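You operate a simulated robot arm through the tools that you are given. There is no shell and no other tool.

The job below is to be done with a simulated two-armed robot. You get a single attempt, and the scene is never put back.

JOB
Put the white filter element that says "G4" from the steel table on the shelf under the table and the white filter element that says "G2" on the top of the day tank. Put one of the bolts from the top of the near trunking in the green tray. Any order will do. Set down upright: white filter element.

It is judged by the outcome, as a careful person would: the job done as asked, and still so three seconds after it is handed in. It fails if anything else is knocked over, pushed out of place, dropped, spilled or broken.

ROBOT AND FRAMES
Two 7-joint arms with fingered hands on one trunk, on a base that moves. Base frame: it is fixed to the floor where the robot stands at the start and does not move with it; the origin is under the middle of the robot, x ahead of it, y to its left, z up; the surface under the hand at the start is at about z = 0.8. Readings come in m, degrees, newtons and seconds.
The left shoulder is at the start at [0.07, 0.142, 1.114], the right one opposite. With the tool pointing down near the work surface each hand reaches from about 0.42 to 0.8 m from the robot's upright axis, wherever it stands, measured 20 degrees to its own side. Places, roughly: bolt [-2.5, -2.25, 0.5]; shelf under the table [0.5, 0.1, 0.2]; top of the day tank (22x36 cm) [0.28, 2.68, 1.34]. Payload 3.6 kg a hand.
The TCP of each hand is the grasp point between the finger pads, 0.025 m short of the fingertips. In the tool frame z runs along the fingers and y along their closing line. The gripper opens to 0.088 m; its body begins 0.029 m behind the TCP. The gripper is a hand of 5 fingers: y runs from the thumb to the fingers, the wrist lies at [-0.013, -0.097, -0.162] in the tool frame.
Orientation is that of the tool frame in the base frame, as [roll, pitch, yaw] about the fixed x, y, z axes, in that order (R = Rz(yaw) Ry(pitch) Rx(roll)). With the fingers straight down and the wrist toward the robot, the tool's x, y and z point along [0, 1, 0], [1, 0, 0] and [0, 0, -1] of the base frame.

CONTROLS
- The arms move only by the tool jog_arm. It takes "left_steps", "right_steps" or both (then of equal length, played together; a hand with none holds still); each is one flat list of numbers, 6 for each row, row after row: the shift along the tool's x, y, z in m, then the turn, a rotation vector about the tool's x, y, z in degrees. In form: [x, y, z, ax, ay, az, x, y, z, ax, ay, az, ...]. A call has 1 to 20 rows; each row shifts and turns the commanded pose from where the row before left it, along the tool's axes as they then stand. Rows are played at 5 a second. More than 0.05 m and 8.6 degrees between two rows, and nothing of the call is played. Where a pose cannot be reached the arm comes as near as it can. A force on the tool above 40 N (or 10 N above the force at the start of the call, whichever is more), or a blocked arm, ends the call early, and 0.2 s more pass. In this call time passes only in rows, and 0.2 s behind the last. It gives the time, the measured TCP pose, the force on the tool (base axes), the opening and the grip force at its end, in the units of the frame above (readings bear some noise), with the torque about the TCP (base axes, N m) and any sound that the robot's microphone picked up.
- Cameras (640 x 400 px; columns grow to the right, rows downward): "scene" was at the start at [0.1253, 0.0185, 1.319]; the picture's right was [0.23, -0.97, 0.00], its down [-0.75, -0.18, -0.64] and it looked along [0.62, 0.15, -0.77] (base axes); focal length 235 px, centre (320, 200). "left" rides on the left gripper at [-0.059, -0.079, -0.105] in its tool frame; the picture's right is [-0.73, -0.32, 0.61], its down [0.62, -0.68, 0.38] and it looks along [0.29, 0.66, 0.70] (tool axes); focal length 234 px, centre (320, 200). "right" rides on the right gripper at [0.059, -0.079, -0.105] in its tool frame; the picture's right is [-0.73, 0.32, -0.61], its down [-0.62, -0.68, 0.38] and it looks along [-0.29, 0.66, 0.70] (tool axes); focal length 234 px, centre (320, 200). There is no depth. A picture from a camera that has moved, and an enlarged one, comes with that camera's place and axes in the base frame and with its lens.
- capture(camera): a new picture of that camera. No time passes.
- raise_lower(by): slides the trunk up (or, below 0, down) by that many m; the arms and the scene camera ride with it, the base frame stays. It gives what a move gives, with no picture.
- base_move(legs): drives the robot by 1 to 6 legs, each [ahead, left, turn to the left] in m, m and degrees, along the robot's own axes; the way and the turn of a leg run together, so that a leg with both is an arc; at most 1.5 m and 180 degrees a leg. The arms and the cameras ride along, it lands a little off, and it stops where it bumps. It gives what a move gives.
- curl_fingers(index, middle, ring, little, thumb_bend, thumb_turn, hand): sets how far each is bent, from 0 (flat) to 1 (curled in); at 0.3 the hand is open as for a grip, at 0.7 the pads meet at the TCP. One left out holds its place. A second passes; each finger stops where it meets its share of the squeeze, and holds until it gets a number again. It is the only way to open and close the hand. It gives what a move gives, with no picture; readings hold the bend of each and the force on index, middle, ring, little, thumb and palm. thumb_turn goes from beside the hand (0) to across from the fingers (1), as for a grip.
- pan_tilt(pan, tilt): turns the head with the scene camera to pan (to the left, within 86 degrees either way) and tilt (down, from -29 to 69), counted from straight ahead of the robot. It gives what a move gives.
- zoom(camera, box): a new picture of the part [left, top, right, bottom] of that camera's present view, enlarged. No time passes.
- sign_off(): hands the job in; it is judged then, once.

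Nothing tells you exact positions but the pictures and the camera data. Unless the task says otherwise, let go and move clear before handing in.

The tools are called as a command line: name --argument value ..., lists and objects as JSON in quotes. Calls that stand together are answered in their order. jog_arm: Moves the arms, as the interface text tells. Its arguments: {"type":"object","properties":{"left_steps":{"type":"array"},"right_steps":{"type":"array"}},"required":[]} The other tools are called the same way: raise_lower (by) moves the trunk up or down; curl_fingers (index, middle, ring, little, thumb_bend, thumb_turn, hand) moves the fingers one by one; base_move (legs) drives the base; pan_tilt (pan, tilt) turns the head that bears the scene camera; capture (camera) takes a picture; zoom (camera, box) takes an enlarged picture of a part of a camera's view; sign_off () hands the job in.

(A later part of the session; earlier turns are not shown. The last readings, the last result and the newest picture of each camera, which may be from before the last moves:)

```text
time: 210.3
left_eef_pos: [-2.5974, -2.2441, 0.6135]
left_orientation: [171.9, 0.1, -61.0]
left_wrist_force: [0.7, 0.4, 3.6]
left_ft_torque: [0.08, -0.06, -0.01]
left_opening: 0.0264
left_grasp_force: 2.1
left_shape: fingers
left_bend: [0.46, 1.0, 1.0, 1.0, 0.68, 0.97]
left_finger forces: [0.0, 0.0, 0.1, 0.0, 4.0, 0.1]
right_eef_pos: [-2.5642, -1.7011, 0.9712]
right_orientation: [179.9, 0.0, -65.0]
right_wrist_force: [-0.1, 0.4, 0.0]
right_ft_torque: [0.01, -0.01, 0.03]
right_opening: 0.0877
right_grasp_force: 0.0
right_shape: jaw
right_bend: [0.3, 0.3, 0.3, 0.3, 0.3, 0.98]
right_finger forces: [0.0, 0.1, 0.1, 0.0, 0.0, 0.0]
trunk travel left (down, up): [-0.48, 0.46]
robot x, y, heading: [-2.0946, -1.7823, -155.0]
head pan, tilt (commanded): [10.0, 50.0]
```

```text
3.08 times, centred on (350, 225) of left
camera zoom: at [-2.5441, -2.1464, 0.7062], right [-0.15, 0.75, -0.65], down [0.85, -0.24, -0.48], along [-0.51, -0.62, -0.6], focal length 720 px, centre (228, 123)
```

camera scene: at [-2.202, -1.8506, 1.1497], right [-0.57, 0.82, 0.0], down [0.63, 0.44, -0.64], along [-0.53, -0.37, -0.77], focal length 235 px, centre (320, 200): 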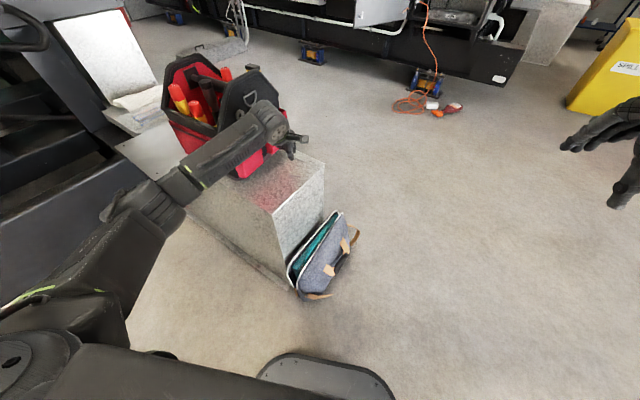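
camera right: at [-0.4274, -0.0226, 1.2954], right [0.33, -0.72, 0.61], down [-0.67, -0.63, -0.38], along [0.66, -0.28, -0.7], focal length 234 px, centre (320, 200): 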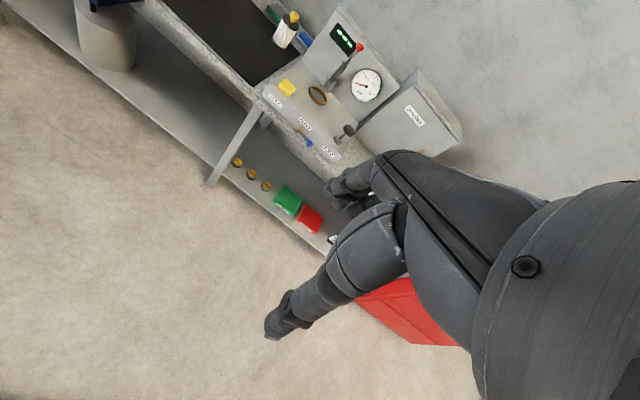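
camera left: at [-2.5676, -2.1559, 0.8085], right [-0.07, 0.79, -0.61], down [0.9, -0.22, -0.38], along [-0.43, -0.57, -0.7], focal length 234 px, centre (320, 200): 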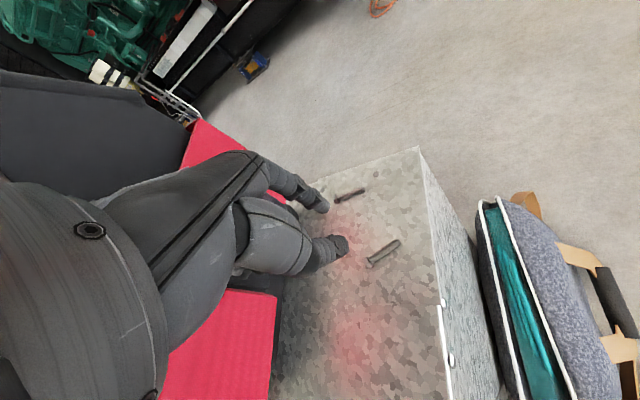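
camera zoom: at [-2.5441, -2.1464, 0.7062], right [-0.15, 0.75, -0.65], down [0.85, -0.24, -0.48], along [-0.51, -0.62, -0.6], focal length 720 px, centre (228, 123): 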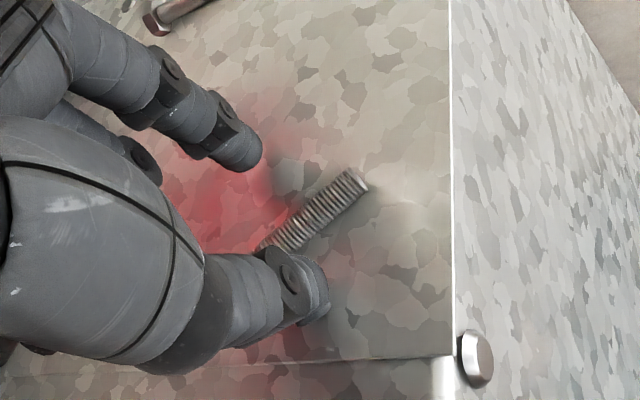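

Now the thumb is the lowest point (just touching, 4 N). I'll raise 1.5 mm and close the index stepwise.

jog_arm --left_steps '[0, 0.0002, -0.0015, 0, 0, 0]'

curl_fingers --hand "left" --index 0.58

zoom --camera "left" --box '[270, 160, 430, 290]'

curl_fingers --hand "left" --index 0.64

zoom --camera "left" --box '[270, 160, 430, 290]'

```text
time: 210.7
left_eef_pos: [-2.5984, -2.2441, 0.6133]
left_orientation: [172.0, 0.1, -61.0]
left_wrist_force: [0.1, -0.7, 0.2]
left_ft_torque: [0.0, 0.0, 0.01]
left_opening: 0.0266
left_grasp_force: 0.1
left_shape: fingers
left_bend: [0.46, 1.0, 1.0, 1.0, 0.68, 0.97]
left_finger forces: [0.0, 0.0, 0.0, 0.1, 0.0, 0.0]
right_eef_pos: [-2.5639, -1.7013, 0.9706]
right_orientation: [179.9, 0.0, -65.1]
right_wrist_force: [-0.2, 0.5, -0.7]
right_ft_torque: [0.0, 0.03, 0.02]
right_opening: 0.0877
right_grasp_force: 0.1
right_shape: jaw
right_bend: [0.3, 0.3, 0.3, 0.3, 0.3, 0.98]
right_finger forces: [0.1, 0.0, 0.1, 0.0, 0.0, 0.1]
trunk travel left (down, up): [-0.48, 0.46]
robot x, y, heading: [-2.0957, -1.7867, -154.9]
head pan, tilt (commanded): [10.0, 50.0]
```

```text
time: 211.7
left_eef_pos: [-2.5976, -2.2428, 0.6136]
left_orientation: [172.0, 0.0, -60.9]
left_wrist_force: [0.3, 0.6, -0.9]
left_ft_torque: [0.05, 0.0, 0.0]
left_opening: 0.0145
left_grasp_force: 0.1
left_shape: fingers
left_bend: [0.57, 1.0, 1.0, 1.0, 0.68, 0.97]
left_finger forces: [0.0, 0.0, 0.0, 0.0, 0.0, 0.0]
right_eef_pos: [-2.5637, -1.7021, 0.9708]
right_orientation: [-180.0, 0.0, -65.1]
right_wrist_force: [-0.7, -1.5, -0.5]
right_ft_torque: [0.0, 0.04, 0.0]
right_opening: 0.0878
right_grasp_force: 0.0
right_shape: jaw
right_bend: [0.3, 0.3, 0.3, 0.3, 0.3, 0.98]
right_finger forces: [0.0, 0.0, 0.1, 0.1, 0.1, 0.0]
trunk travel left (down, up): [-0.48, 0.46]
robot x, y, heading: [-2.0901, -1.7889, -154.6]
head pan, tilt (commanded): [10.0, 50.0]
```

```text
3.08 times, centred on (350, 225) of left
camera zoom: at [-2.5445, -2.1466, 0.7071], right [-0.15, 0.75, -0.65], down [0.85, -0.24, -0.47], along [-0.51, -0.62, -0.6], focal length 720 px, centre (228, 123)
```

zoom: 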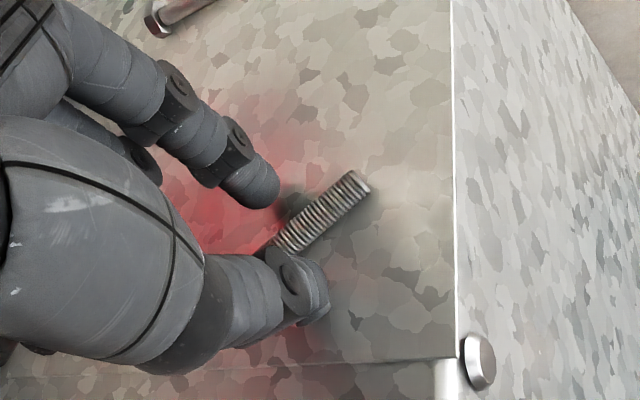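

```text
time: 212.7
left_eef_pos: [-2.5975, -2.2441, 0.6146]
left_orientation: [172.0, 0.0, -61.0]
left_wrist_force: [0.2, 0.1, -0.1]
left_ft_torque: [0.02, 0.0, 0.0]
left_opening: 0.0068
left_grasp_force: 0.1
left_shape: fingers
left_bend: [0.64, 1.0, 1.0, 1.0, 0.68, 0.97]
left_finger forces: [0.0, 0.0, 0.1, 0.0, 0.0, 0.0]
right_eef_pos: [-2.5638, -1.7023, 0.97]
right_orientation: [180.0, 0.1, -64.9]
right_wrist_force: [0.0, -0.9, 0.1]
right_ft_torque: [-0.01, 0.02, 0.01]
right_opening: 0.0878
right_grasp_force: 0.0
right_shape: jaw
right_bend: [0.3, 0.3, 0.3, 0.3, 0.3, 0.98]
right_finger forces: [0.0, 0.0, 0.0, 0.1, 0.0, 0.1]
trunk travel left (down, up): [-0.48, 0.46]
robot x, y, heading: [-2.0925, -1.7859, -154.9]
head pan, tilt (commanded): [10.0, 50.0]
```

```text
3.08 times, centred on (350, 225) of left
camera zoom: at [-2.5445, -2.1466, 0.7071], right [-0.15, 0.75, -0.65], down [0.85, -0.24, -0.47], along [-0.51, -0.62, -0.6], focal length 720 px, centre (228, 123)
```

zoom: 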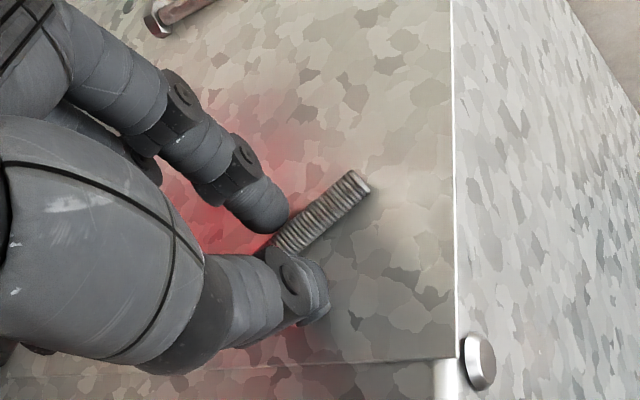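

curl_fingers --hand "left" --index 0.69

zoom --camera "left" --box '[270, 160, 430, 290]'

zoom --camera "scene" --box '[290, 150, 330, 190]'

```text
time: 213.7
left_eef_pos: [-2.5971, -2.2438, 0.6144]
left_orientation: [171.9, 0.0, -61.0]
left_wrist_force: [0.3, 0.7, -0.1]
left_ft_torque: [0.0, 0.02, -0.02]
left_opening: 0.002
left_grasp_force: 0.4
left_shape: fingers
left_bend: [0.68, 1.0, 1.0, 1.0, 0.68, 0.97]
left_finger forces: [0.1, 0.1, 0.0, 0.0, 0.0, 0.0]
right_eef_pos: [-2.564, -1.7014, 0.9711]
right_orientation: [-179.9, 0.0, -64.9]
right_wrist_force: [-0.7, 0.8, -0.1]
right_ft_torque: [0.0, 0.02, 0.0]
right_opening: 0.0877
right_grasp_force: 0.0
right_shape: jaw
right_bend: [0.3, 0.3, 0.3, 0.3, 0.3, 0.98]
right_finger forces: [0.0, 0.0, 0.1, 0.0, 0.1, 0.0]
trunk travel left (down, up): [-0.48, 0.46]
robot x, y, heading: [-2.0911, -1.7847, -155.3]
head pan, tilt (commanded): [10.0, 50.0]
```

```text
3.08 times, centred on (350, 225) of left
camera zoom: at [-2.5445, -2.1466, 0.7071], right [-0.15, 0.75, -0.65], down [0.85, -0.24, -0.47], along [-0.51, -0.62, -0.6], focal length 720 px, centre (228, 123)
```

zoom: 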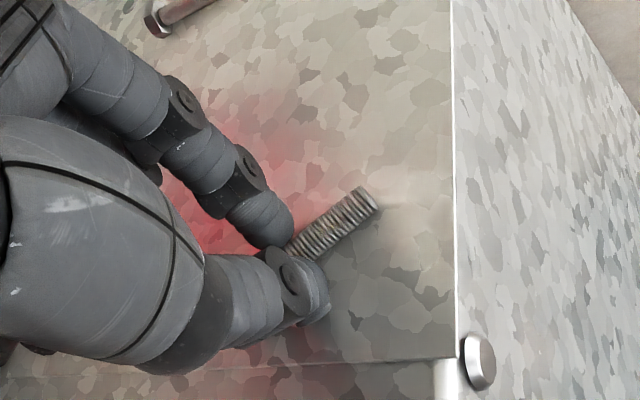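

```text
10.00 times, centred on (310, 170) of scene
camera zoom: at [-2.2017, -1.8503, 1.1497], right [-0.57, 0.82, 0.0], down [0.63, 0.44, -0.64], along [-0.53, -0.37, -0.77], focal length 2354 px, centre (420, 500)
```

zoom: 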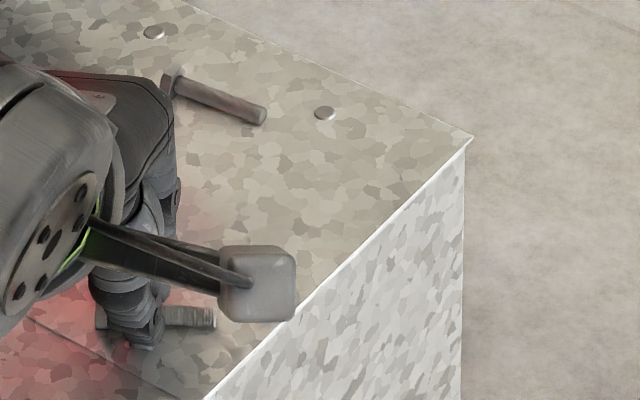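

curl_fingers --hand "left" --index 0.76

zoom --camera "left" --box '[270, 160, 430, 290]'

zoom --camera "scene" --box '[290, 150, 330, 190]'

```text
time: 214.7
left_eef_pos: [-2.5975, -2.2434, 0.6129]
left_orientation: [172.0, 0.0, -60.9]
left_wrist_force: [-0.3, -0.2, 0.5]
left_ft_torque: [0.01, -0.02, -0.02]
left_opening: 0.0
left_grasp_force: 0.1
left_shape: fingers
left_bend: [0.76, 1.0, 1.0, 1.0, 0.66, 0.97]
left_finger forces: [0.0, 0.0, 0.0, 0.0, 0.1, 0.1]
right_eef_pos: [-2.5639, -1.7032, 0.9708]
right_orientation: [180.0, 0.0, -65.0]
right_wrist_force: [-0.3, 0.0, 0.4]
right_ft_torque: [-0.01, 0.02, 0.03]
right_opening: 0.0878
right_grasp_force: 0.0
right_shape: jaw
right_bend: [0.3, 0.3, 0.3, 0.3, 0.3, 0.98]
right_finger forces: [0.0, 0.0, 0.0, 0.0, 0.1, 0.0]
trunk travel left (down, up): [-0.48, 0.46]
robot x, y, heading: [-2.0905, -1.7843, -154.9]
head pan, tilt (commanded): [10.0, 50.0]
```

```text
3.08 times, centred on (350, 225) of left
camera zoom: at [-2.5445, -2.1466, 0.7071], right [-0.15, 0.75, -0.65], down [0.85, -0.24, -0.47], along [-0.51, -0.62, -0.6], focal length 720 px, centre (228, 123)
```

zoom: 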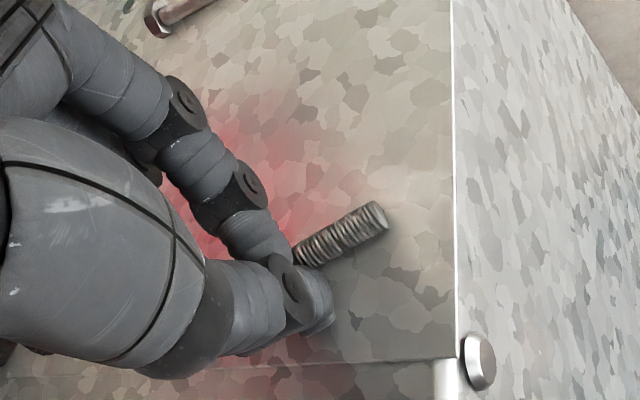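

```text
10.00 times, centred on (310, 170) of scene
camera zoom: at [-2.2017, -1.8503, 1.1497], right [-0.57, 0.82, 0.0], down [0.63, 0.44, -0.64], along [-0.53, -0.37, -0.77], focal length 2354 px, centre (420, 500)
```

zoom: 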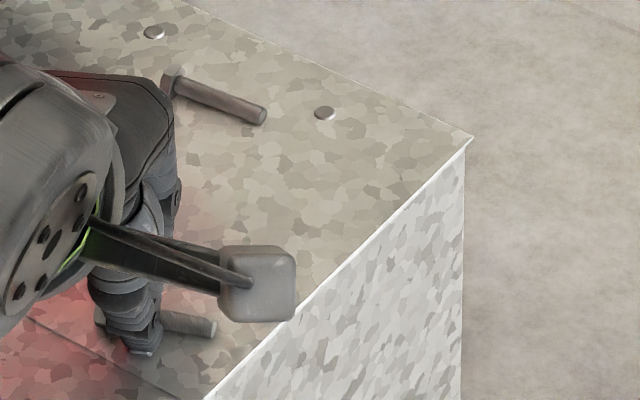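

The index still rides over the thin shank. Gripping the taller hex head will be more robust, and a smaller tilt (4°) should level the tips. I'll raise, reset and look.

jog_arm --left_steps '[0, 0.0017, -0.012, 0, 0, 0, 0, 0.0017, -0.012, 4, 0, 0]'

curl_fingers --hand "left" --index 0.46 --thumb_bend 0.68

zoom --camera "left" --box '[270, 160, 430, 290]'

zoom --camera "scene" --box '[280, 130, 340, 190]'

```text
time: 215.3
left_eef_pos: [-2.5998, -2.2421, 0.638]
left_orientation: [176.0, 0.0, -61.0]
left_wrist_force: [-0.4, -0.5, -0.5]
left_ft_torque: [0.01, -0.02, -0.01]
left_opening: 0.0001
left_grasp_force: 0.2
left_shape: fingers
left_bend: [0.76, 1.0, 1.0, 1.0, 0.66, 0.97]
left_finger forces: [0.0, 0.0, 0.0, 0.0, 0.1, 0.1]
right_eef_pos: [-2.5637, -1.7022, 0.9705]
right_orientation: [-180.0, 0.0, -65.0]
right_wrist_force: [0.7, -0.2, -1.9]
right_ft_torque: [0.02, -0.04, 0.0]
right_opening: 0.0878
right_grasp_force: 0.0
right_shape: jaw
right_bend: [0.3, 0.3, 0.3, 0.3, 0.3, 0.98]
right_finger forces: [0.0, 0.0, 0.0, 0.1, 0.1, 0.0]
trunk travel left (down, up): [-0.48, 0.46]
robot x, y, heading: [-2.0911, -1.7861, -154.9]
head pan, tilt (commanded): [10.0, 50.0]
```

```text
time: 216.3
left_eef_pos: [-2.5981, -2.2438, 0.638]
left_orientation: [176.1, -0.1, -61.0]
left_wrist_force: [-0.4, -0.1, -0.8]
left_ft_torque: [0.02, -0.02, 0.01]
left_opening: 0.0268
left_grasp_force: 0.1
left_shape: fingers
left_bend: [0.46, 1.0, 1.0, 1.0, 0.68, 0.97]
left_finger forces: [0.0, 0.0, 0.0, 0.0, 0.0, 0.0]
right_eef_pos: [-2.5634, -1.7004, 0.9708]
right_orientation: [179.9, 0.0, -65.0]
right_wrist_force: [0.2, -0.2, -0.2]
right_ft_torque: [0.01, -0.02, 0.01]
right_opening: 0.0879
right_grasp_force: 0.1
right_shape: jaw
right_bend: [0.3, 0.3, 0.3, 0.3, 0.3, 0.98]
right_finger forces: [0.0, 0.1, 0.0, 0.0, 0.0, 0.0]
trunk travel left (down, up): [-0.48, 0.46]
robot x, y, heading: [-2.0942, -1.7865, -155.1]
head pan, tilt (commanded): [10.0, 50.0]
```

```text
3.08 times, centred on (350, 225) of left
camera zoom: at [-2.5508, -2.1491, 0.7375], right [-0.11, 0.77, -0.63], down [0.87, -0.23, -0.43], along [-0.48, -0.59, -0.65], focal length 720 px, centre (228, 123)
```

zoom: 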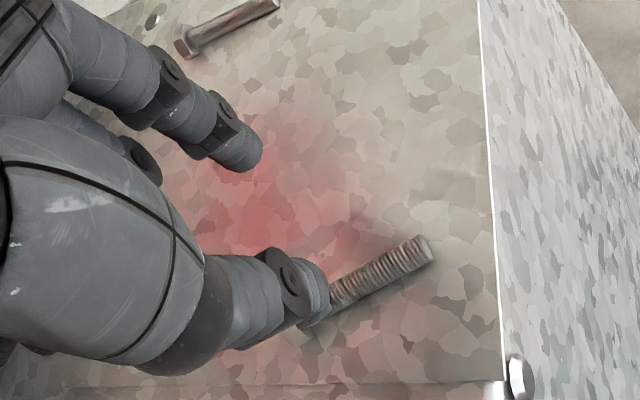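

```text
6.67 times, centred on (310, 160) of scene
camera zoom: at [-2.2017, -1.8503, 1.1497], right [-0.57, 0.82, 0.0], down [0.63, 0.44, -0.64], along [-0.53, -0.37, -0.77], focal length 1569 px, centre (387, 467)
```

zoom: 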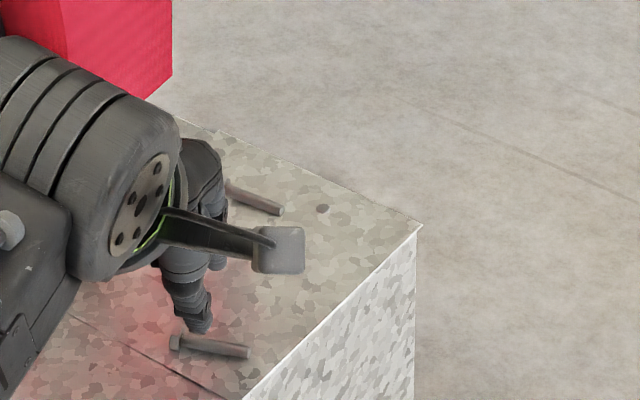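

I'll shift so the pinch lands on the bolt head and align the yaw to the bolt's new angle (about 112°).

jog_arm --left_steps '[0.0092, -0.0022, 0, 0, 0, 0, 0.0091, -0.0021, 0, 0, 0, 6.5]'

zoom --camera "left" --box '[270, 160, 430, 290]'

zoom --camera "scene" --box '[280, 130, 340, 190]'

```text
time: 216.9
left_eef_pos: [-2.5853, -2.2568, 0.6363]
left_orientation: [176.0, -0.4, -67.4]
left_wrist_force: [-0.5, 0.7, 0.2]
left_ft_torque: [-0.02, 0.01, -0.02]
left_opening: 0.0271
left_grasp_force: 0.0
left_shape: fingers
left_bend: [0.46, 1.0, 1.0, 1.0, 0.68, 0.97]
left_finger forces: [0.0, 0.0, 0.1, 0.0, 0.0, 0.0]
right_eef_pos: [-2.5646, -1.7025, 0.9712]
right_orientation: [-180.0, 0.0, -65.0]
right_wrist_force: [0.8, 0.9, -0.1]
right_ft_torque: [0.0, 0.0, 0.0]
right_opening: 0.0878
right_grasp_force: 0.1
right_shape: jaw
right_bend: [0.3, 0.3, 0.3, 0.3, 0.3, 0.98]
right_finger forces: [0.0, 0.1, 0.0, 0.0, 0.1, 0.0]
trunk travel left (down, up): [-0.48, 0.46]
robot x, y, heading: [-2.0898, -1.7888, -154.9]
head pan, tilt (commanded): [10.0, 50.0]
```

```text
3.08 times, centred on (350, 225) of left
camera zoom: at [-2.5277, -2.1683, 0.7362], right [-0.02, 0.77, -0.63], down [0.84, -0.33, -0.42], along [-0.54, -0.54, -0.65], focal length 720 px, centre (228, 123)
```

zoom: 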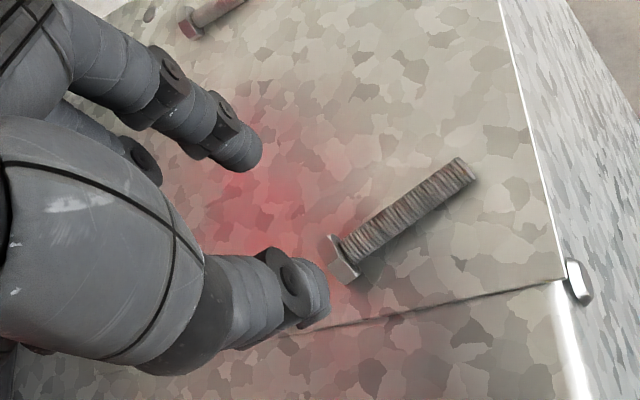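

```text
6.67 times, centred on (310, 160) of scene
camera zoom: at [-2.2015, -1.8507, 1.1497], right [-0.57, 0.82, 0.0], down [0.63, 0.44, -0.64], along [-0.53, -0.37, -0.77], focal length 1569 px, centre (387, 467)
```

zoom: 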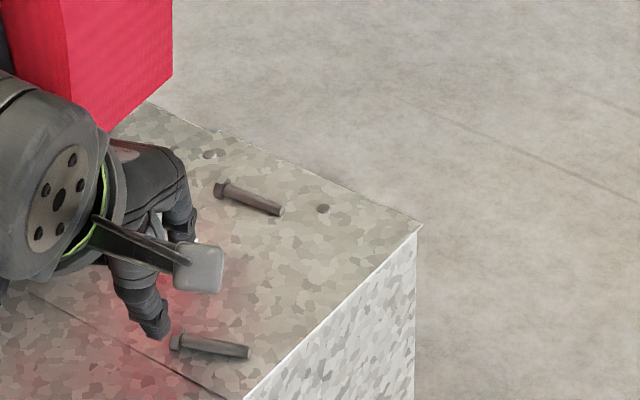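

Excellent: the head is right at the pinch line (tool x≈−8 mm, y≈+6 mm) and the bolt is aligned. Descending.

jog_arm --left_steps '[0, -0.0006, 0.009, 0, 0, 0, 0, -0.0006, 0.009, 0, 0, 0]'

jog_arm --left_steps '[0, -0.0001, 0.002, 0, 0, 0]'

jog_arm --left_steps '[0, -0.0001, 0.002, 0, 0, 0]'

zoom --camera "left" --box '[270, 160, 430, 290]'

zoom --camera "scene" --box '[290, 150, 330, 190]'

```text
time: 217.5
left_eef_pos: [-2.5848, -2.2565, 0.6187]
left_orientation: [175.9, -0.6, -67.6]
left_wrist_force: [0.8, 0.4, 0.2]
left_ft_torque: [-0.03, 0.0, 0.02]
left_opening: 0.027
left_grasp_force: 0.0
left_shape: fingers
left_bend: [0.46, 1.0, 1.0, 1.0, 0.68, 0.97]
left_finger forces: [0.0, 0.0, 0.1, 0.1, 0.1, 0.0]
right_eef_pos: [-2.5642, -1.7017, 0.9712]
right_orientation: [-180.0, 0.0, -65.1]
right_wrist_force: [-0.5, 0.6, 0.4]
right_ft_torque: [0.0, -0.02, -0.05]
right_opening: 0.0879
right_grasp_force: 0.1
right_shape: jaw
right_bend: [0.3, 0.3, 0.3, 0.3, 0.3, 0.98]
right_finger forces: [0.0, 0.0, 0.0, 0.1, 0.1, 0.1]
trunk travel left (down, up): [-0.48, 0.46]
robot x, y, heading: [-2.0936, -1.7869, -154.8]
head pan, tilt (commanded): [10.0, 50.0]
```

```text
time: 217.9
left_eef_pos: [-2.5857, -2.2588, 0.6173]
left_orientation: [176.0, -0.5, -67.6]
left_wrist_force: [0.6, 0.1, -0.2]
left_ft_torque: [0.01, 0.0, 0.0]
left_opening: 0.0271
left_grasp_force: 0.0
left_shape: fingers
left_bend: [0.46, 1.0, 1.0, 1.0, 0.68, 0.97]
left_finger forces: [0.0, 0.0, 0.0, 0.0, 0.0, 0.0]
right_eef_pos: [-2.5645, -1.7028, 0.9712]
right_orientation: [180.0, 0.0, -64.9]
right_wrist_force: [0.4, 0.5, 0.3]
right_ft_torque: [-0.01, 0.04, 0.02]
right_opening: 0.088
right_grasp_force: 0.1
right_shape: jaw
right_bend: [0.3, 0.3, 0.3, 0.3, 0.3, 0.98]
right_finger forces: [0.0, 0.0, 0.0, 0.1, 0.1, 0.0]
trunk travel left (down, up): [-0.48, 0.46]
robot x, y, heading: [-2.0944, -1.7835, -154.8]
head pan, tilt (commanded): [10.0, 50.0]
```

```text
time: 218.3
left_eef_pos: [-2.586, -2.258, 0.6153]
left_orientation: [176.0, -0.6, -67.4]
left_wrist_force: [0.3, -1.0, 0.7]
left_ft_torque: [-0.01, -0.01, 0.01]
left_opening: 0.0268
left_grasp_force: 0.0
left_shape: fingers
left_bend: [0.46, 1.0, 1.0, 1.0, 0.68, 0.97]
left_finger forces: [0.0, 0.0, 0.1, 0.1, 0.1, 0.0]
right_eef_pos: [-2.5651, -1.7031, 0.9707]
right_orientation: [-179.9, 0.1, -64.9]
right_wrist_force: [0.6, 0.3, 0.6]
right_ft_torque: [-0.02, 0.03, 0.0]
right_opening: 0.0876
right_grasp_force: 0.1
right_shape: jaw
right_bend: [0.3, 0.3, 0.3, 0.3, 0.3, 0.98]
right_finger forces: [0.0, 0.1, 0.1, 0.0, 0.1, 0.1]
trunk travel left (down, up): [-0.48, 0.46]
robot x, y, heading: [-2.0942, -1.7853, -155.1]
head pan, tilt (commanded): [10.0, 50.0]
```

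```text
3.08 times, centred on (350, 225) of left
camera zoom: at [-2.5285, -2.1691, 0.7147], right [-0.02, 0.77, -0.63], down [0.84, -0.33, -0.42], along [-0.54, -0.54, -0.65], focal length 720 px, centre (228, 123)
```

zoom: 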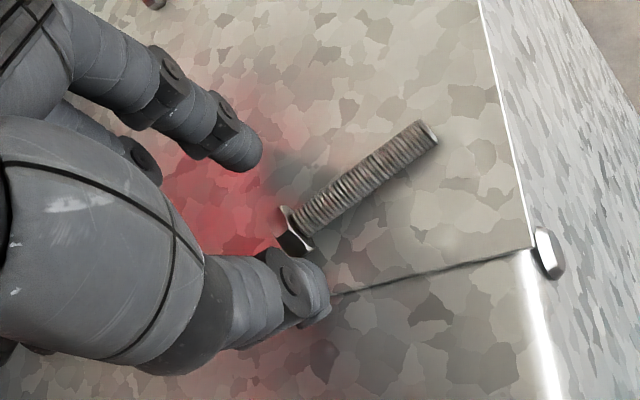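

```text
10.00 times, centred on (310, 170) of scene
camera zoom: at [-2.2017, -1.8503, 1.1497], right [-0.57, 0.82, 0.0], down [0.63, 0.44, -0.64], along [-0.53, -0.37, -0.77], focal length 2354 px, centre (420, 500)
```

zoom: 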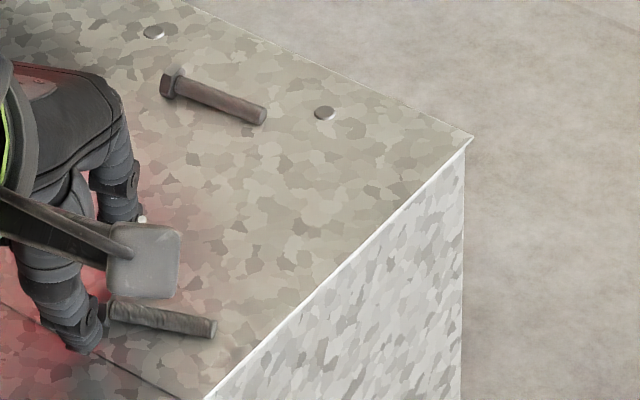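

jog_arm --left_steps '[0, -0.0001, 0.0015, 0, 0, 0]'

jog_arm --left_steps '[0, -0.0001, 0.0015, 0, 0, 0]'

```text
time: 218.7
left_eef_pos: [-2.5844, -2.2587, 0.6154]
left_orientation: [176.0, -0.5, -67.5]
left_wrist_force: [-0.1, -0.5, 0.3]
left_ft_torque: [0.01, -0.01, -0.02]
left_opening: 0.0269
left_grasp_force: 0.1
left_shape: fingers
left_bend: [0.46, 1.0, 1.0, 1.0, 0.68, 0.97]
left_finger forces: [0.0, 0.1, 0.0, 0.1, 0.0, 0.0]
right_eef_pos: [-2.5646, -1.7024, 0.9706]
right_orientation: [-179.9, 0.0, -65.0]
right_wrist_force: [0.1, -0.2, -0.8]
right_ft_torque: [-0.01, 0.03, 0.01]
right_opening: 0.0878
right_grasp_force: 0.1
right_shape: jaw
right_bend: [0.3, 0.3, 0.3, 0.3, 0.3, 0.98]
right_finger forces: [0.0, 0.0, 0.0, 0.1, 0.0, 0.1]
trunk travel left (down, up): [-0.48, 0.46]
robot x, y, heading: [-2.0944, -1.7828, -155.0]
head pan, tilt (commanded): [10.0, 50.0]
```

```text
time: 219.1
left_eef_pos: [-2.5849, -2.2581, 0.6124]
left_orientation: [176.0, -0.4, -67.4]
left_wrist_force: [-0.6, -0.2, 0.5]
left_ft_torque: [0.03, 0.02, 0.02]
left_opening: 0.0268
left_grasp_force: 0.3
left_shape: fingers
left_bend: [0.46, 1.0, 1.0, 1.0, 0.68, 0.97]
left_finger forces: [0.1, 0.0, 0.0, 0.1, 0.4, 0.1]
right_eef_pos: [-2.5638, -1.7021, 0.9711]
right_orientation: [180.0, 0.0, -64.9]
right_wrist_force: [-0.6, 0.3, -0.2]
right_ft_torque: [0.03, 0.02, 0.01]
right_opening: 0.0879
right_grasp_force: 0.0
right_shape: jaw
right_bend: [0.3, 0.3, 0.3, 0.3, 0.3, 0.98]
right_finger forces: [0.0, 0.0, 0.0, 0.0, 0.0, 0.0]
trunk travel left (down, up): [-0.48, 0.46]
robot x, y, heading: [-2.093, -1.7836, -155.1]
head pan, tilt (commanded): [10.0, 50.0]
```

The thumb is barely touching the surface. Now closing the index onto the head stepwise.

curl_fingers --hand "left" --index 0.58

curl_fingers --hand "left" --index 0.66

zoom --camera "left" --box '[270, 160, 430, 290]'

zoom --camera "scene" --box '[290, 150, 330, 190]'

```text
time: 220.1
left_eef_pos: [-2.5857, -2.2574, 0.6138]
left_orientation: [176.1, -0.5, -67.5]
left_wrist_force: [0.8, 0.1, 0.7]
left_ft_torque: [0.02, 0.0, 0.02]
left_opening: 0.0148
left_grasp_force: 0.2
left_shape: fingers
left_bend: [0.57, 1.0, 1.0, 1.0, 0.68, 0.97]
left_finger forces: [0.0, 0.0, 0.0, 0.0, 0.5, 0.0]
right_eef_pos: [-2.5643, -1.7017, 0.97]
right_orientation: [180.0, 0.0, -65.0]
right_wrist_force: [-0.1, 0.2, 0.2]
right_ft_torque: [0.0, -0.02, -0.01]
right_opening: 0.0877
right_grasp_force: 0.1
right_shape: jaw
right_bend: [0.3, 0.3, 0.3, 0.3, 0.3, 0.98]
right_finger forces: [0.0, 0.0, 0.1, 0.1, 0.0, 0.0]
trunk travel left (down, up): [-0.48, 0.46]
robot x, y, heading: [-2.0953, -1.7852, -155.0]
head pan, tilt (commanded): [10.0, 50.0]
```

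```text
time: 221.1
left_eef_pos: [-2.5857, -2.2581, 0.6118]
left_orientation: [176.0, -0.5, -67.5]
left_wrist_force: [0.6, -1.1, 0.9]
left_ft_torque: [-0.01, 0.01, 0.01]
left_opening: 0.0079
left_grasp_force: 1.5
left_shape: fingers
left_bend: [0.64, 1.0, 1.0, 1.0, 0.67, 0.97]
left_finger forces: [1.2, 0.1, 0.0, 0.0, 1.8, 0.0]
right_eef_pos: [-2.5638, -1.7019, 0.97]
right_orientation: [179.9, 0.0, -65.0]
right_wrist_force: [0.7, 0.3, 0.0]
right_ft_torque: [-0.01, 0.04, -0.02]
right_opening: 0.0875
right_grasp_force: 0.1
right_shape: jaw
right_bend: [0.3, 0.3, 0.3, 0.3, 0.3, 0.98]
right_finger forces: [0.0, 0.0, 0.0, 0.1, 0.0, 0.1]
trunk travel left (down, up): [-0.48, 0.46]
robot x, y, heading: [-2.0901, -1.7872, -155.3]
head pan, tilt (commanded): [10.0, 50.0]
```

```text
3.08 times, centred on (350, 225) of left
camera zoom: at [-2.5281, -2.1691, 0.7118], right [-0.02, 0.77, -0.63], down [0.84, -0.33, -0.42], along [-0.54, -0.54, -0.65], focal length 720 px, centre (228, 123)
```

zoom: 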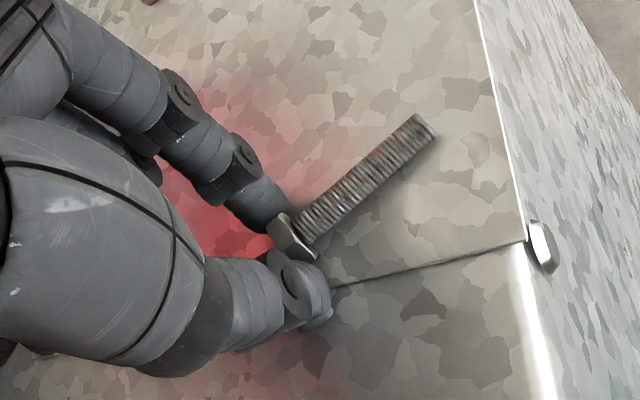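

```text
10.00 times, centred on (310, 170) of scene
camera zoom: at [-2.2016, -1.8502, 1.1497], right [-0.57, 0.82, 0.0], down [0.63, 0.44, -0.64], along [-0.53, -0.37, -0.77], focal length 2354 px, centre (420, 500)
```

zoom: 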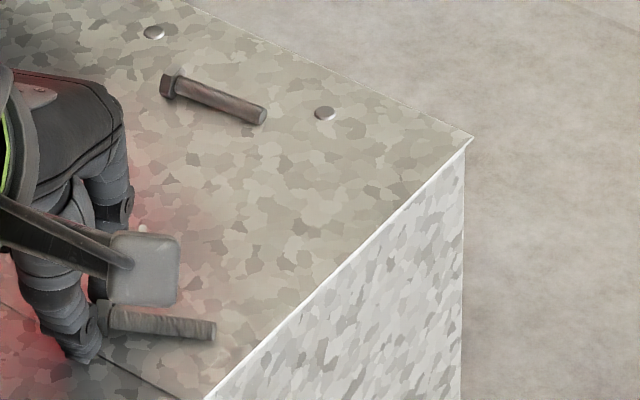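

The head is pinched (index 1.2 N, thumb 1.8 N). I'll tighten gradually.

curl_fingers --hand "left" --index 0.71

zoom --camera "left" --box '[270, 160, 430, 290]'

```text
time: 222.1
left_eef_pos: [-2.5857, -2.2573, 0.6131]
left_orientation: [176.0, -0.5, -67.5]
left_wrist_force: [1.2, 0.0, 0.7]
left_ft_torque: [0.01, -0.02, 0.02]
left_opening: 0.0
left_grasp_force: 0.6
left_shape: fingers
left_bend: [0.71, 1.0, 1.0, 1.0, 0.68, 0.97]
left_finger forces: [0.0, 0.0, 0.0, 0.1, 0.6, 0.0]
right_eef_pos: [-2.5647, -1.702, 0.9701]
right_orientation: [180.0, 0.0, -65.0]
right_wrist_force: [-0.9, -0.1, -0.1]
right_ft_torque: [0.03, 0.02, 0.0]
right_opening: 0.0876
right_grasp_force: 0.1
right_shape: jaw
right_bend: [0.3, 0.3, 0.3, 0.3, 0.3, 0.98]
right_finger forces: [0.0, 0.0, 0.0, 0.0, 0.0, 0.0]
trunk travel left (down, up): [-0.48, 0.46]
robot x, y, heading: [-2.0943, -1.7802, -155.0]
head pan, tilt (commanded): [10.0, 50.0]
```

```text
3.08 times, centred on (350, 225) of left
camera zoom: at [-2.5281, -2.1691, 0.7117], right [-0.02, 0.77, -0.63], down [0.84, -0.33, -0.42], along [-0.54, -0.54, -0.65], focal length 720 px, centre (228, 123)
```

zoom: 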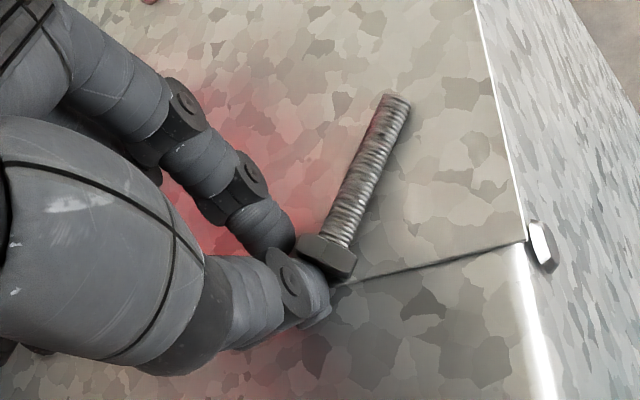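

The head squirted forward because the pinch centre was about 6 mm off along the bolt axis. I'll raise, reopen, and realign with that offset corrected.

jog_arm --left_steps '[0, 0.0008, -0.0115, 0, 0, 0, 0, 0.0008, -0.0115, 0, 0, 0]'

curl_fingers --hand "left" --index 0.46 --thumb_bend 0.68

zoom --camera "left" --box '[270, 160, 430, 290]'

zoom --camera "scene" --box '[280, 130, 340, 190]'

```text
time: 222.7
left_eef_pos: [-2.5854, -2.2569, 0.6357]
left_orientation: [176.0, -0.6, -67.6]
left_wrist_force: [0.5, -0.2, 0.2]
left_ft_torque: [0.0, 0.01, 0.0]
left_opening: 0.0
left_grasp_force: 0.1
left_shape: fingers
left_bend: [0.71, 1.0, 1.0, 1.0, 0.68, 0.97]
left_finger forces: [0.1, 0.0, 0.1, 0.1, 0.0, 0.0]
right_eef_pos: [-2.5632, -1.7022, 0.9705]
right_orientation: [180.0, -0.1, -65.1]
right_wrist_force: [0.8, 0.1, 0.4]
right_ft_torque: [0.03, 0.01, 0.0]
right_opening: 0.0876
right_grasp_force: 0.0
right_shape: jaw
right_bend: [0.3, 0.3, 0.3, 0.3, 0.3, 0.98]
right_finger forces: [0.1, 0.1, 0.0, 0.1, 0.1, 0.0]
trunk travel left (down, up): [-0.48, 0.46]
robot x, y, heading: [-2.0946, -1.7864, -155.3]
head pan, tilt (commanded): [10.0, 50.0]
```

```text
time: 223.7
left_eef_pos: [-2.5857, -2.2574, 0.6351]
left_orientation: [176.1, -0.5, -67.4]
left_wrist_force: [-0.2, 0.5, 0.1]
left_ft_torque: [-0.01, -0.05, -0.01]
left_opening: 0.0268
left_grasp_force: 0.0
left_shape: fingers
left_bend: [0.46, 1.0, 1.0, 1.0, 0.68, 0.97]
left_finger forces: [0.0, 0.0, 0.0, 0.1, 0.1, 0.0]
right_eef_pos: [-2.5635, -1.702, 0.9704]
right_orientation: [180.0, 0.0, -65.0]
right_wrist_force: [0.2, -0.2, -1.4]
right_ft_torque: [0.0, 0.0, 0.0]
right_opening: 0.0877
right_grasp_force: 0.1
right_shape: jaw
right_bend: [0.3, 0.3, 0.3, 0.3, 0.3, 0.98]
right_finger forces: [0.1, 0.1, 0.0, 0.0, 0.0, 0.0]
trunk travel left (down, up): [-0.48, 0.46]
robot x, y, heading: [-2.0953, -1.7853, -155.0]
head pan, tilt (commanded): [10.0, 50.0]
```

```text
3.08 times, centred on (350, 225) of left
camera zoom: at [-2.5286, -2.1693, 0.7345], right [-0.02, 0.77, -0.63], down [0.84, -0.33, -0.42], along [-0.54, -0.54, -0.65], focal length 720 px, centre (228, 123)
```

zoom: 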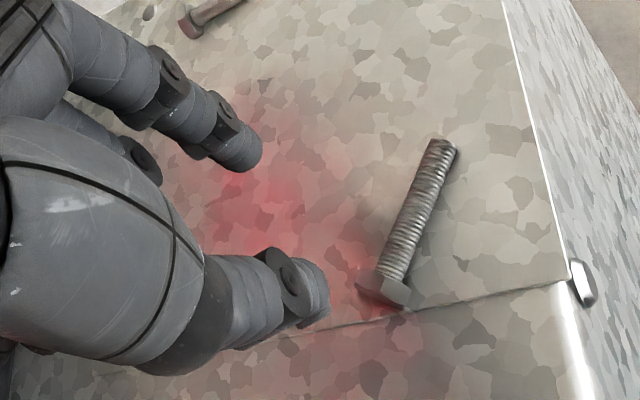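

```text
6.67 times, centred on (310, 160) of scene
camera zoom: at [-2.2017, -1.8503, 1.1497], right [-0.57, 0.82, 0.0], down [0.63, 0.44, -0.64], along [-0.53, -0.37, -0.77], focal length 1569 px, centre (387, 467)
```

zoom: 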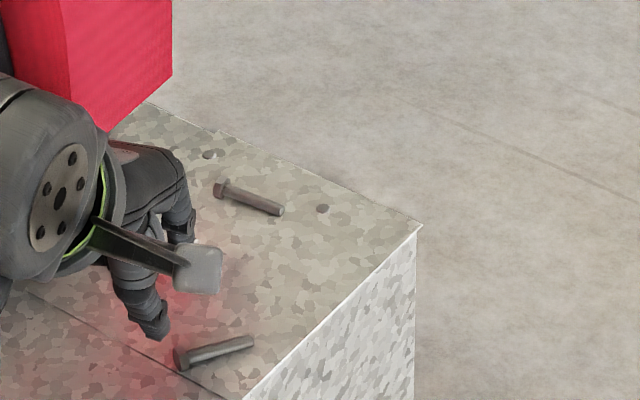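

The bolt now lies about 36° rotated relative to the hand. I'll rotate the hand to match, shift so the head sits at the pinch centre, and look again.

jog_arm --left_steps '[0, 0, 0, 0, 0.51, -7.28, 0, 0, 0, 0, 0.51, -7.28, 0, 0, 0, 0, 0.51, -7.28, 0, 0, 0, 0, 0.51, -7.28, 0, 0, 0, 0, 0.51, -7.28, -0.0024, -0.0097, 0, 0, 0, 0, -0.0023, -0.0097, 0, 0, 0, 0]'

capture --camera "left"

zoom --camera "left" --box '[270, 160, 430, 290]'

zoom --camera "scene" --box '[240, 90, 340, 190]'

```text
time: 225.3
left_eef_pos: [-2.5787, -2.2389, 0.6345]
left_orientation: [175.8, -0.3, -31.0]
left_wrist_force: [0.2, -0.5, 0.0]
left_ft_torque: [0.0, -0.01, -0.02]
left_opening: 0.0268
left_grasp_force: 0.0
left_shape: fingers
left_bend: [0.46, 1.0, 1.0, 1.0, 0.68, 0.97]
left_finger forces: [0.0, 0.0, 0.0, 0.0, 0.0, 0.0]
right_eef_pos: [-2.5642, -1.7018, 0.9703]
right_orientation: [179.9, 0.1, -65.1]
right_wrist_force: [0.6, -0.2, 0.4]
right_ft_torque: [0.0, 0.0, 0.01]
right_opening: 0.0875
right_grasp_force: 0.0
right_shape: jaw
right_bend: [0.3, 0.3, 0.3, 0.3, 0.3, 0.98]
right_finger forces: [0.0, 0.0, 0.0, 0.0, 0.0, 0.1]
trunk travel left (down, up): [-0.48, 0.46]
robot x, y, heading: [-2.0937, -1.7849, -155.1]
head pan, tilt (commanded): [10.0, 50.0]
```

```text
taken
camera left: at [-2.5859, -2.1326, 0.7336], right [-0.48, 0.61, -0.63], down [0.87, 0.24, -0.43], along [-0.11, -0.76, -0.64], focal length 234 px, centre (320, 200)
```

left: 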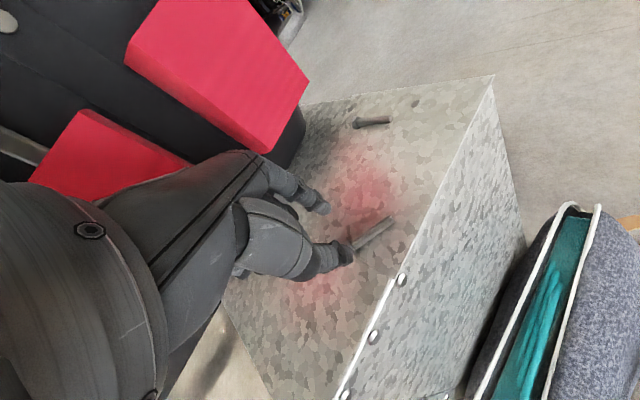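

```text
3.08 times, centred on (350, 225) of left
camera zoom: at [-2.5859, -2.1326, 0.7336], right [-0.48, 0.61, -0.63], down [0.87, 0.24, -0.43], along [-0.11, -0.76, -0.64], focal length 720 px, centre (228, 123)
```

zoom: 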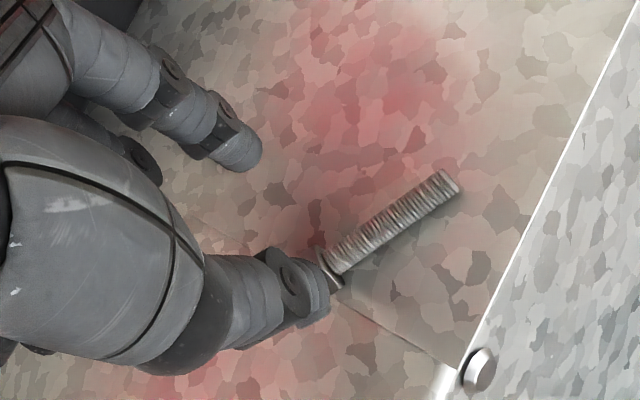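

```text
4.00 times, centred on (290, 140) of scene
camera zoom: at [-2.2018, -1.8499, 1.1497], right [-0.57, 0.82, 0.0], down [0.63, 0.44, -0.64], along [-0.53, -0.37, -0.77], focal length 942 px, centre (440, 440)
```

zoom: 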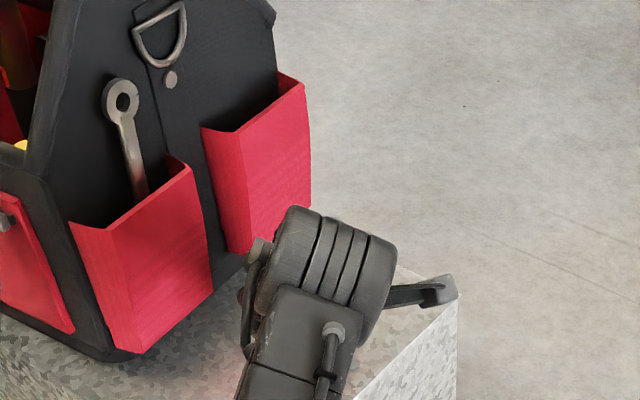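

Aligned: head at tool x≈−3 mm, y≈+5 mm, bolt axis along the tool x. Descending again.

jog_arm --left_steps '[-0.0015, -0.0007, 0.0095, 0, 0, 0, 0, -0.0006, 0.0095, 0, 0, 0]'

jog_arm --left_steps '[0, -0.0001, 0.0015, 0, 0, 0]'

jog_arm --left_steps '[0, -0.0001, 0.0015, 0, 0, 0]'

zoom --camera "left" --box '[270, 160, 430, 290]'

```text
time: 225.9
left_eef_pos: [-2.5822, -2.2375, 0.6158]
left_orientation: [175.8, -0.4, -31.0]
left_wrist_force: [-0.5, 0.0, -0.5]
left_ft_torque: [-0.02, 0.03, 0.05]
left_opening: 0.0267
left_grasp_force: 0.1
left_shape: fingers
left_bend: [0.46, 1.0, 1.0, 1.0, 0.68, 0.97]
left_finger forces: [0.1, 0.0, 0.1, 0.0, 0.0, 0.0]
right_eef_pos: [-2.5637, -1.702, 0.9702]
right_orientation: [180.0, 0.0, -65.1]
right_wrist_force: [0.5, 0.2, -1.1]
right_ft_torque: [0.04, 0.01, 0.01]
right_opening: 0.0877
right_grasp_force: 0.1
right_shape: jaw
right_bend: [0.3, 0.3, 0.3, 0.3, 0.3, 0.98]
right_finger forces: [0.0, 0.1, 0.1, 0.1, 0.1, 0.0]
trunk travel left (down, up): [-0.48, 0.46]
robot x, y, heading: [-2.0931, -1.788, -154.9]
head pan, tilt (commanded): [10.0, 50.0]
```

```text
time: 226.3
left_eef_pos: [-2.581, -2.2373, 0.614]
left_orientation: [175.7, -0.4, -31.0]
left_wrist_force: [-0.4, -0.3, 0.4]
left_ft_torque: [-0.04, 0.0, 0.03]
left_opening: 0.0268
left_grasp_force: 0.0
left_shape: fingers
left_bend: [0.46, 1.0, 1.0, 1.0, 0.68, 0.97]
left_finger forces: [0.0, 0.1, 0.1, 0.1, 0.0, 0.0]
right_eef_pos: [-2.5641, -1.7025, 0.9707]
right_orientation: [180.0, 0.1, -65.0]
right_wrist_force: [-0.2, 0.8, -0.5]
right_ft_torque: [-0.01, 0.0, -0.03]
right_opening: 0.0873
right_grasp_force: 0.1
right_shape: jaw
right_bend: [0.3, 0.3, 0.3, 0.3, 0.3, 0.98]
right_finger forces: [0.0, 0.1, 0.1, 0.0, 0.0, 0.1]
trunk travel left (down, up): [-0.48, 0.46]
robot x, y, heading: [-2.0938, -1.7836, -154.9]
head pan, tilt (commanded): [10.0, 50.0]
```

```text
time: 226.7
left_eef_pos: [-2.5802, -2.2384, 0.6123]
left_orientation: [175.6, -0.4, -31.1]
left_wrist_force: [-0.1, -0.1, -0.2]
left_ft_torque: [-0.02, 0.02, -0.02]
left_opening: 0.0268
left_grasp_force: 0.5
left_shape: fingers
left_bend: [0.46, 1.0, 1.0, 1.0, 0.68, 0.97]
left_finger forces: [0.0, 0.1, 0.0, 0.1, 0.9, 0.1]
right_eef_pos: [-2.5648, -1.7022, 0.9703]
right_orientation: [180.0, 0.0, -65.1]
right_wrist_force: [0.6, 0.8, 0.1]
right_ft_torque: [-0.02, 0.02, 0.0]
right_opening: 0.0877
right_grasp_force: 0.1
right_shape: jaw
right_bend: [0.3, 0.3, 0.3, 0.3, 0.3, 0.98]
right_finger forces: [0.0, 0.0, 0.0, 0.0, 0.0, 0.1]
trunk travel left (down, up): [-0.48, 0.46]
robot x, y, heading: [-2.0933, -1.7844, -155.1]
head pan, tilt (commanded): [10.0, 50.0]
```

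```text
3.08 times, centred on (350, 225) of left
camera zoom: at [-2.5864, -2.1327, 0.7113], right [-0.48, 0.61, -0.63], down [0.87, 0.23, -0.43], along [-0.11, -0.76, -0.64], focal length 720 px, centre (228, 123)
```

zoom: 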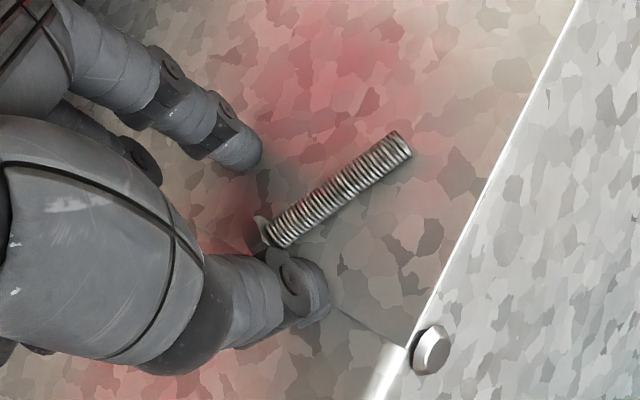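

Thumb just touching; the head is well inside the grip now. Closing the index stepwise.

curl_fingers --hand "left" --index 0.6

curl_fingers --hand "left" --index 0.66

zoom --camera "left" --box '[270, 160, 430, 290]'

```text
time: 227.7
left_eef_pos: [-2.5799, -2.2385, 0.6124]
left_orientation: [175.7, -0.4, -31.0]
left_wrist_force: [-0.8, 1.5, 1.8]
left_ft_torque: [0.02, -0.01, 0.01]
left_opening: 0.0116
left_grasp_force: 0.6
left_shape: fingers
left_bend: [0.6, 1.0, 1.0, 1.0, 0.68, 0.97]
left_finger forces: [0.1, 0.0, 0.1, 0.0, 1.4, 0.1]
right_eef_pos: [-2.563, -1.7024, 0.9718]
right_orientation: [-180.0, 0.0, -65.0]
right_wrist_force: [-0.8, 0.3, -0.2]
right_ft_torque: [-0.02, -0.03, 0.03]
right_opening: 0.088
right_grasp_force: 0.0
right_shape: jaw
right_bend: [0.3, 0.3, 0.3, 0.3, 0.3, 0.98]
right_finger forces: [0.0, 0.1, 0.1, 0.0, 0.0, 0.1]
trunk travel left (down, up): [-0.48, 0.46]
robot x, y, heading: [-2.0934, -1.7859, -155.0]
head pan, tilt (commanded): [10.0, 50.0]
```

```text
time: 228.7
left_eef_pos: [-2.5802, -2.2392, 0.6124]
left_orientation: [175.7, -0.4, -31.0]
left_wrist_force: [-0.8, 0.0, 1.5]
left_ft_torque: [-0.01, 0.01, -0.01]
left_opening: 0.0079
left_grasp_force: 2.4
left_shape: fingers
left_bend: [0.64, 1.0, 1.0, 1.0, 0.68, 0.97]
left_finger forces: [1.1, 0.0, 0.0, 0.0, 2.9, 0.1]
right_eef_pos: [-2.5636, -1.7014, 0.9711]
right_orientation: [179.9, 0.0, -65.0]
right_wrist_force: [-0.4, 0.5, -0.7]
right_ft_torque: [-0.01, 0.01, -0.01]
right_opening: 0.0877
right_grasp_force: 0.0
right_shape: jaw
right_bend: [0.3, 0.3, 0.3, 0.3, 0.3, 0.98]
right_finger forces: [0.0, 0.0, 0.0, 0.0, 0.1, 0.1]
trunk travel left (down, up): [-0.48, 0.46]
robot x, y, heading: [-2.095, -1.7827, -154.9]
head pan, tilt (commanded): [10.0, 50.0]
```

```text
3.08 times, centred on (350, 225) of left
camera zoom: at [-2.5863, -2.1327, 0.7113], right [-0.48, 0.61, -0.63], down [0.87, 0.23, -0.43], along [-0.11, -0.76, -0.64], focal length 720 px, centre (228, 123)
```

zoom: 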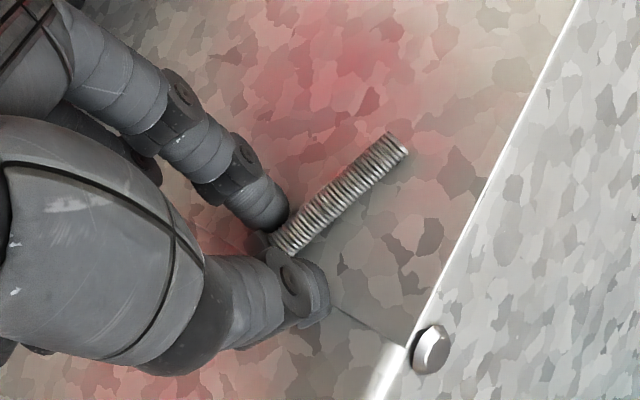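

Pinching at the head again. Tightening in smaller increments.

curl_fingers --hand "left" --index 0.69

zoom --camera "left" --box '[270, 160, 430, 290]'

```text
time: 229.7
left_eef_pos: [-2.5796, -2.2378, 0.6131]
left_orientation: [175.7, -0.4, -30.9]
left_wrist_force: [-0.7, -1.0, 3.1]
left_ft_torque: [-0.01, 0.04, 0.01]
left_opening: 0.0056
left_grasp_force: 3.2
left_shape: fingers
left_bend: [0.66, 1.0, 1.0, 1.0, 0.68, 0.97]
left_finger forces: [1.9, 0.0, 0.0, 0.0, 3.5, 0.0]
right_eef_pos: [-2.564, -1.7023, 0.9703]
right_orientation: [179.8, 0.0, -65.1]
right_wrist_force: [0.3, 0.3, 0.4]
right_ft_torque: [-0.01, -0.02, 0.0]
right_opening: 0.088
right_grasp_force: 0.0
right_shape: jaw
right_bend: [0.3, 0.3, 0.3, 0.3, 0.3, 0.98]
right_finger forces: [0.0, 0.1, 0.0, 0.0, 0.0, 0.0]
trunk travel left (down, up): [-0.48, 0.46]
robot x, y, heading: [-2.0968, -1.7851, -155.0]
head pan, tilt (commanded): [10.0, 50.0]
```

```text
3.08 times, centred on (350, 225) of left
camera zoom: at [-2.5863, -2.1327, 0.7113], right [-0.48, 0.61, -0.63], down [0.87, 0.23, -0.43], along [-0.11, -0.76, -0.64], focal length 720 px, centre (228, 123)
```

zoom: 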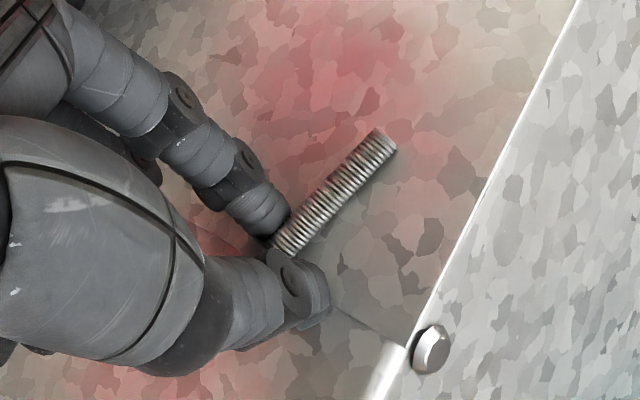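

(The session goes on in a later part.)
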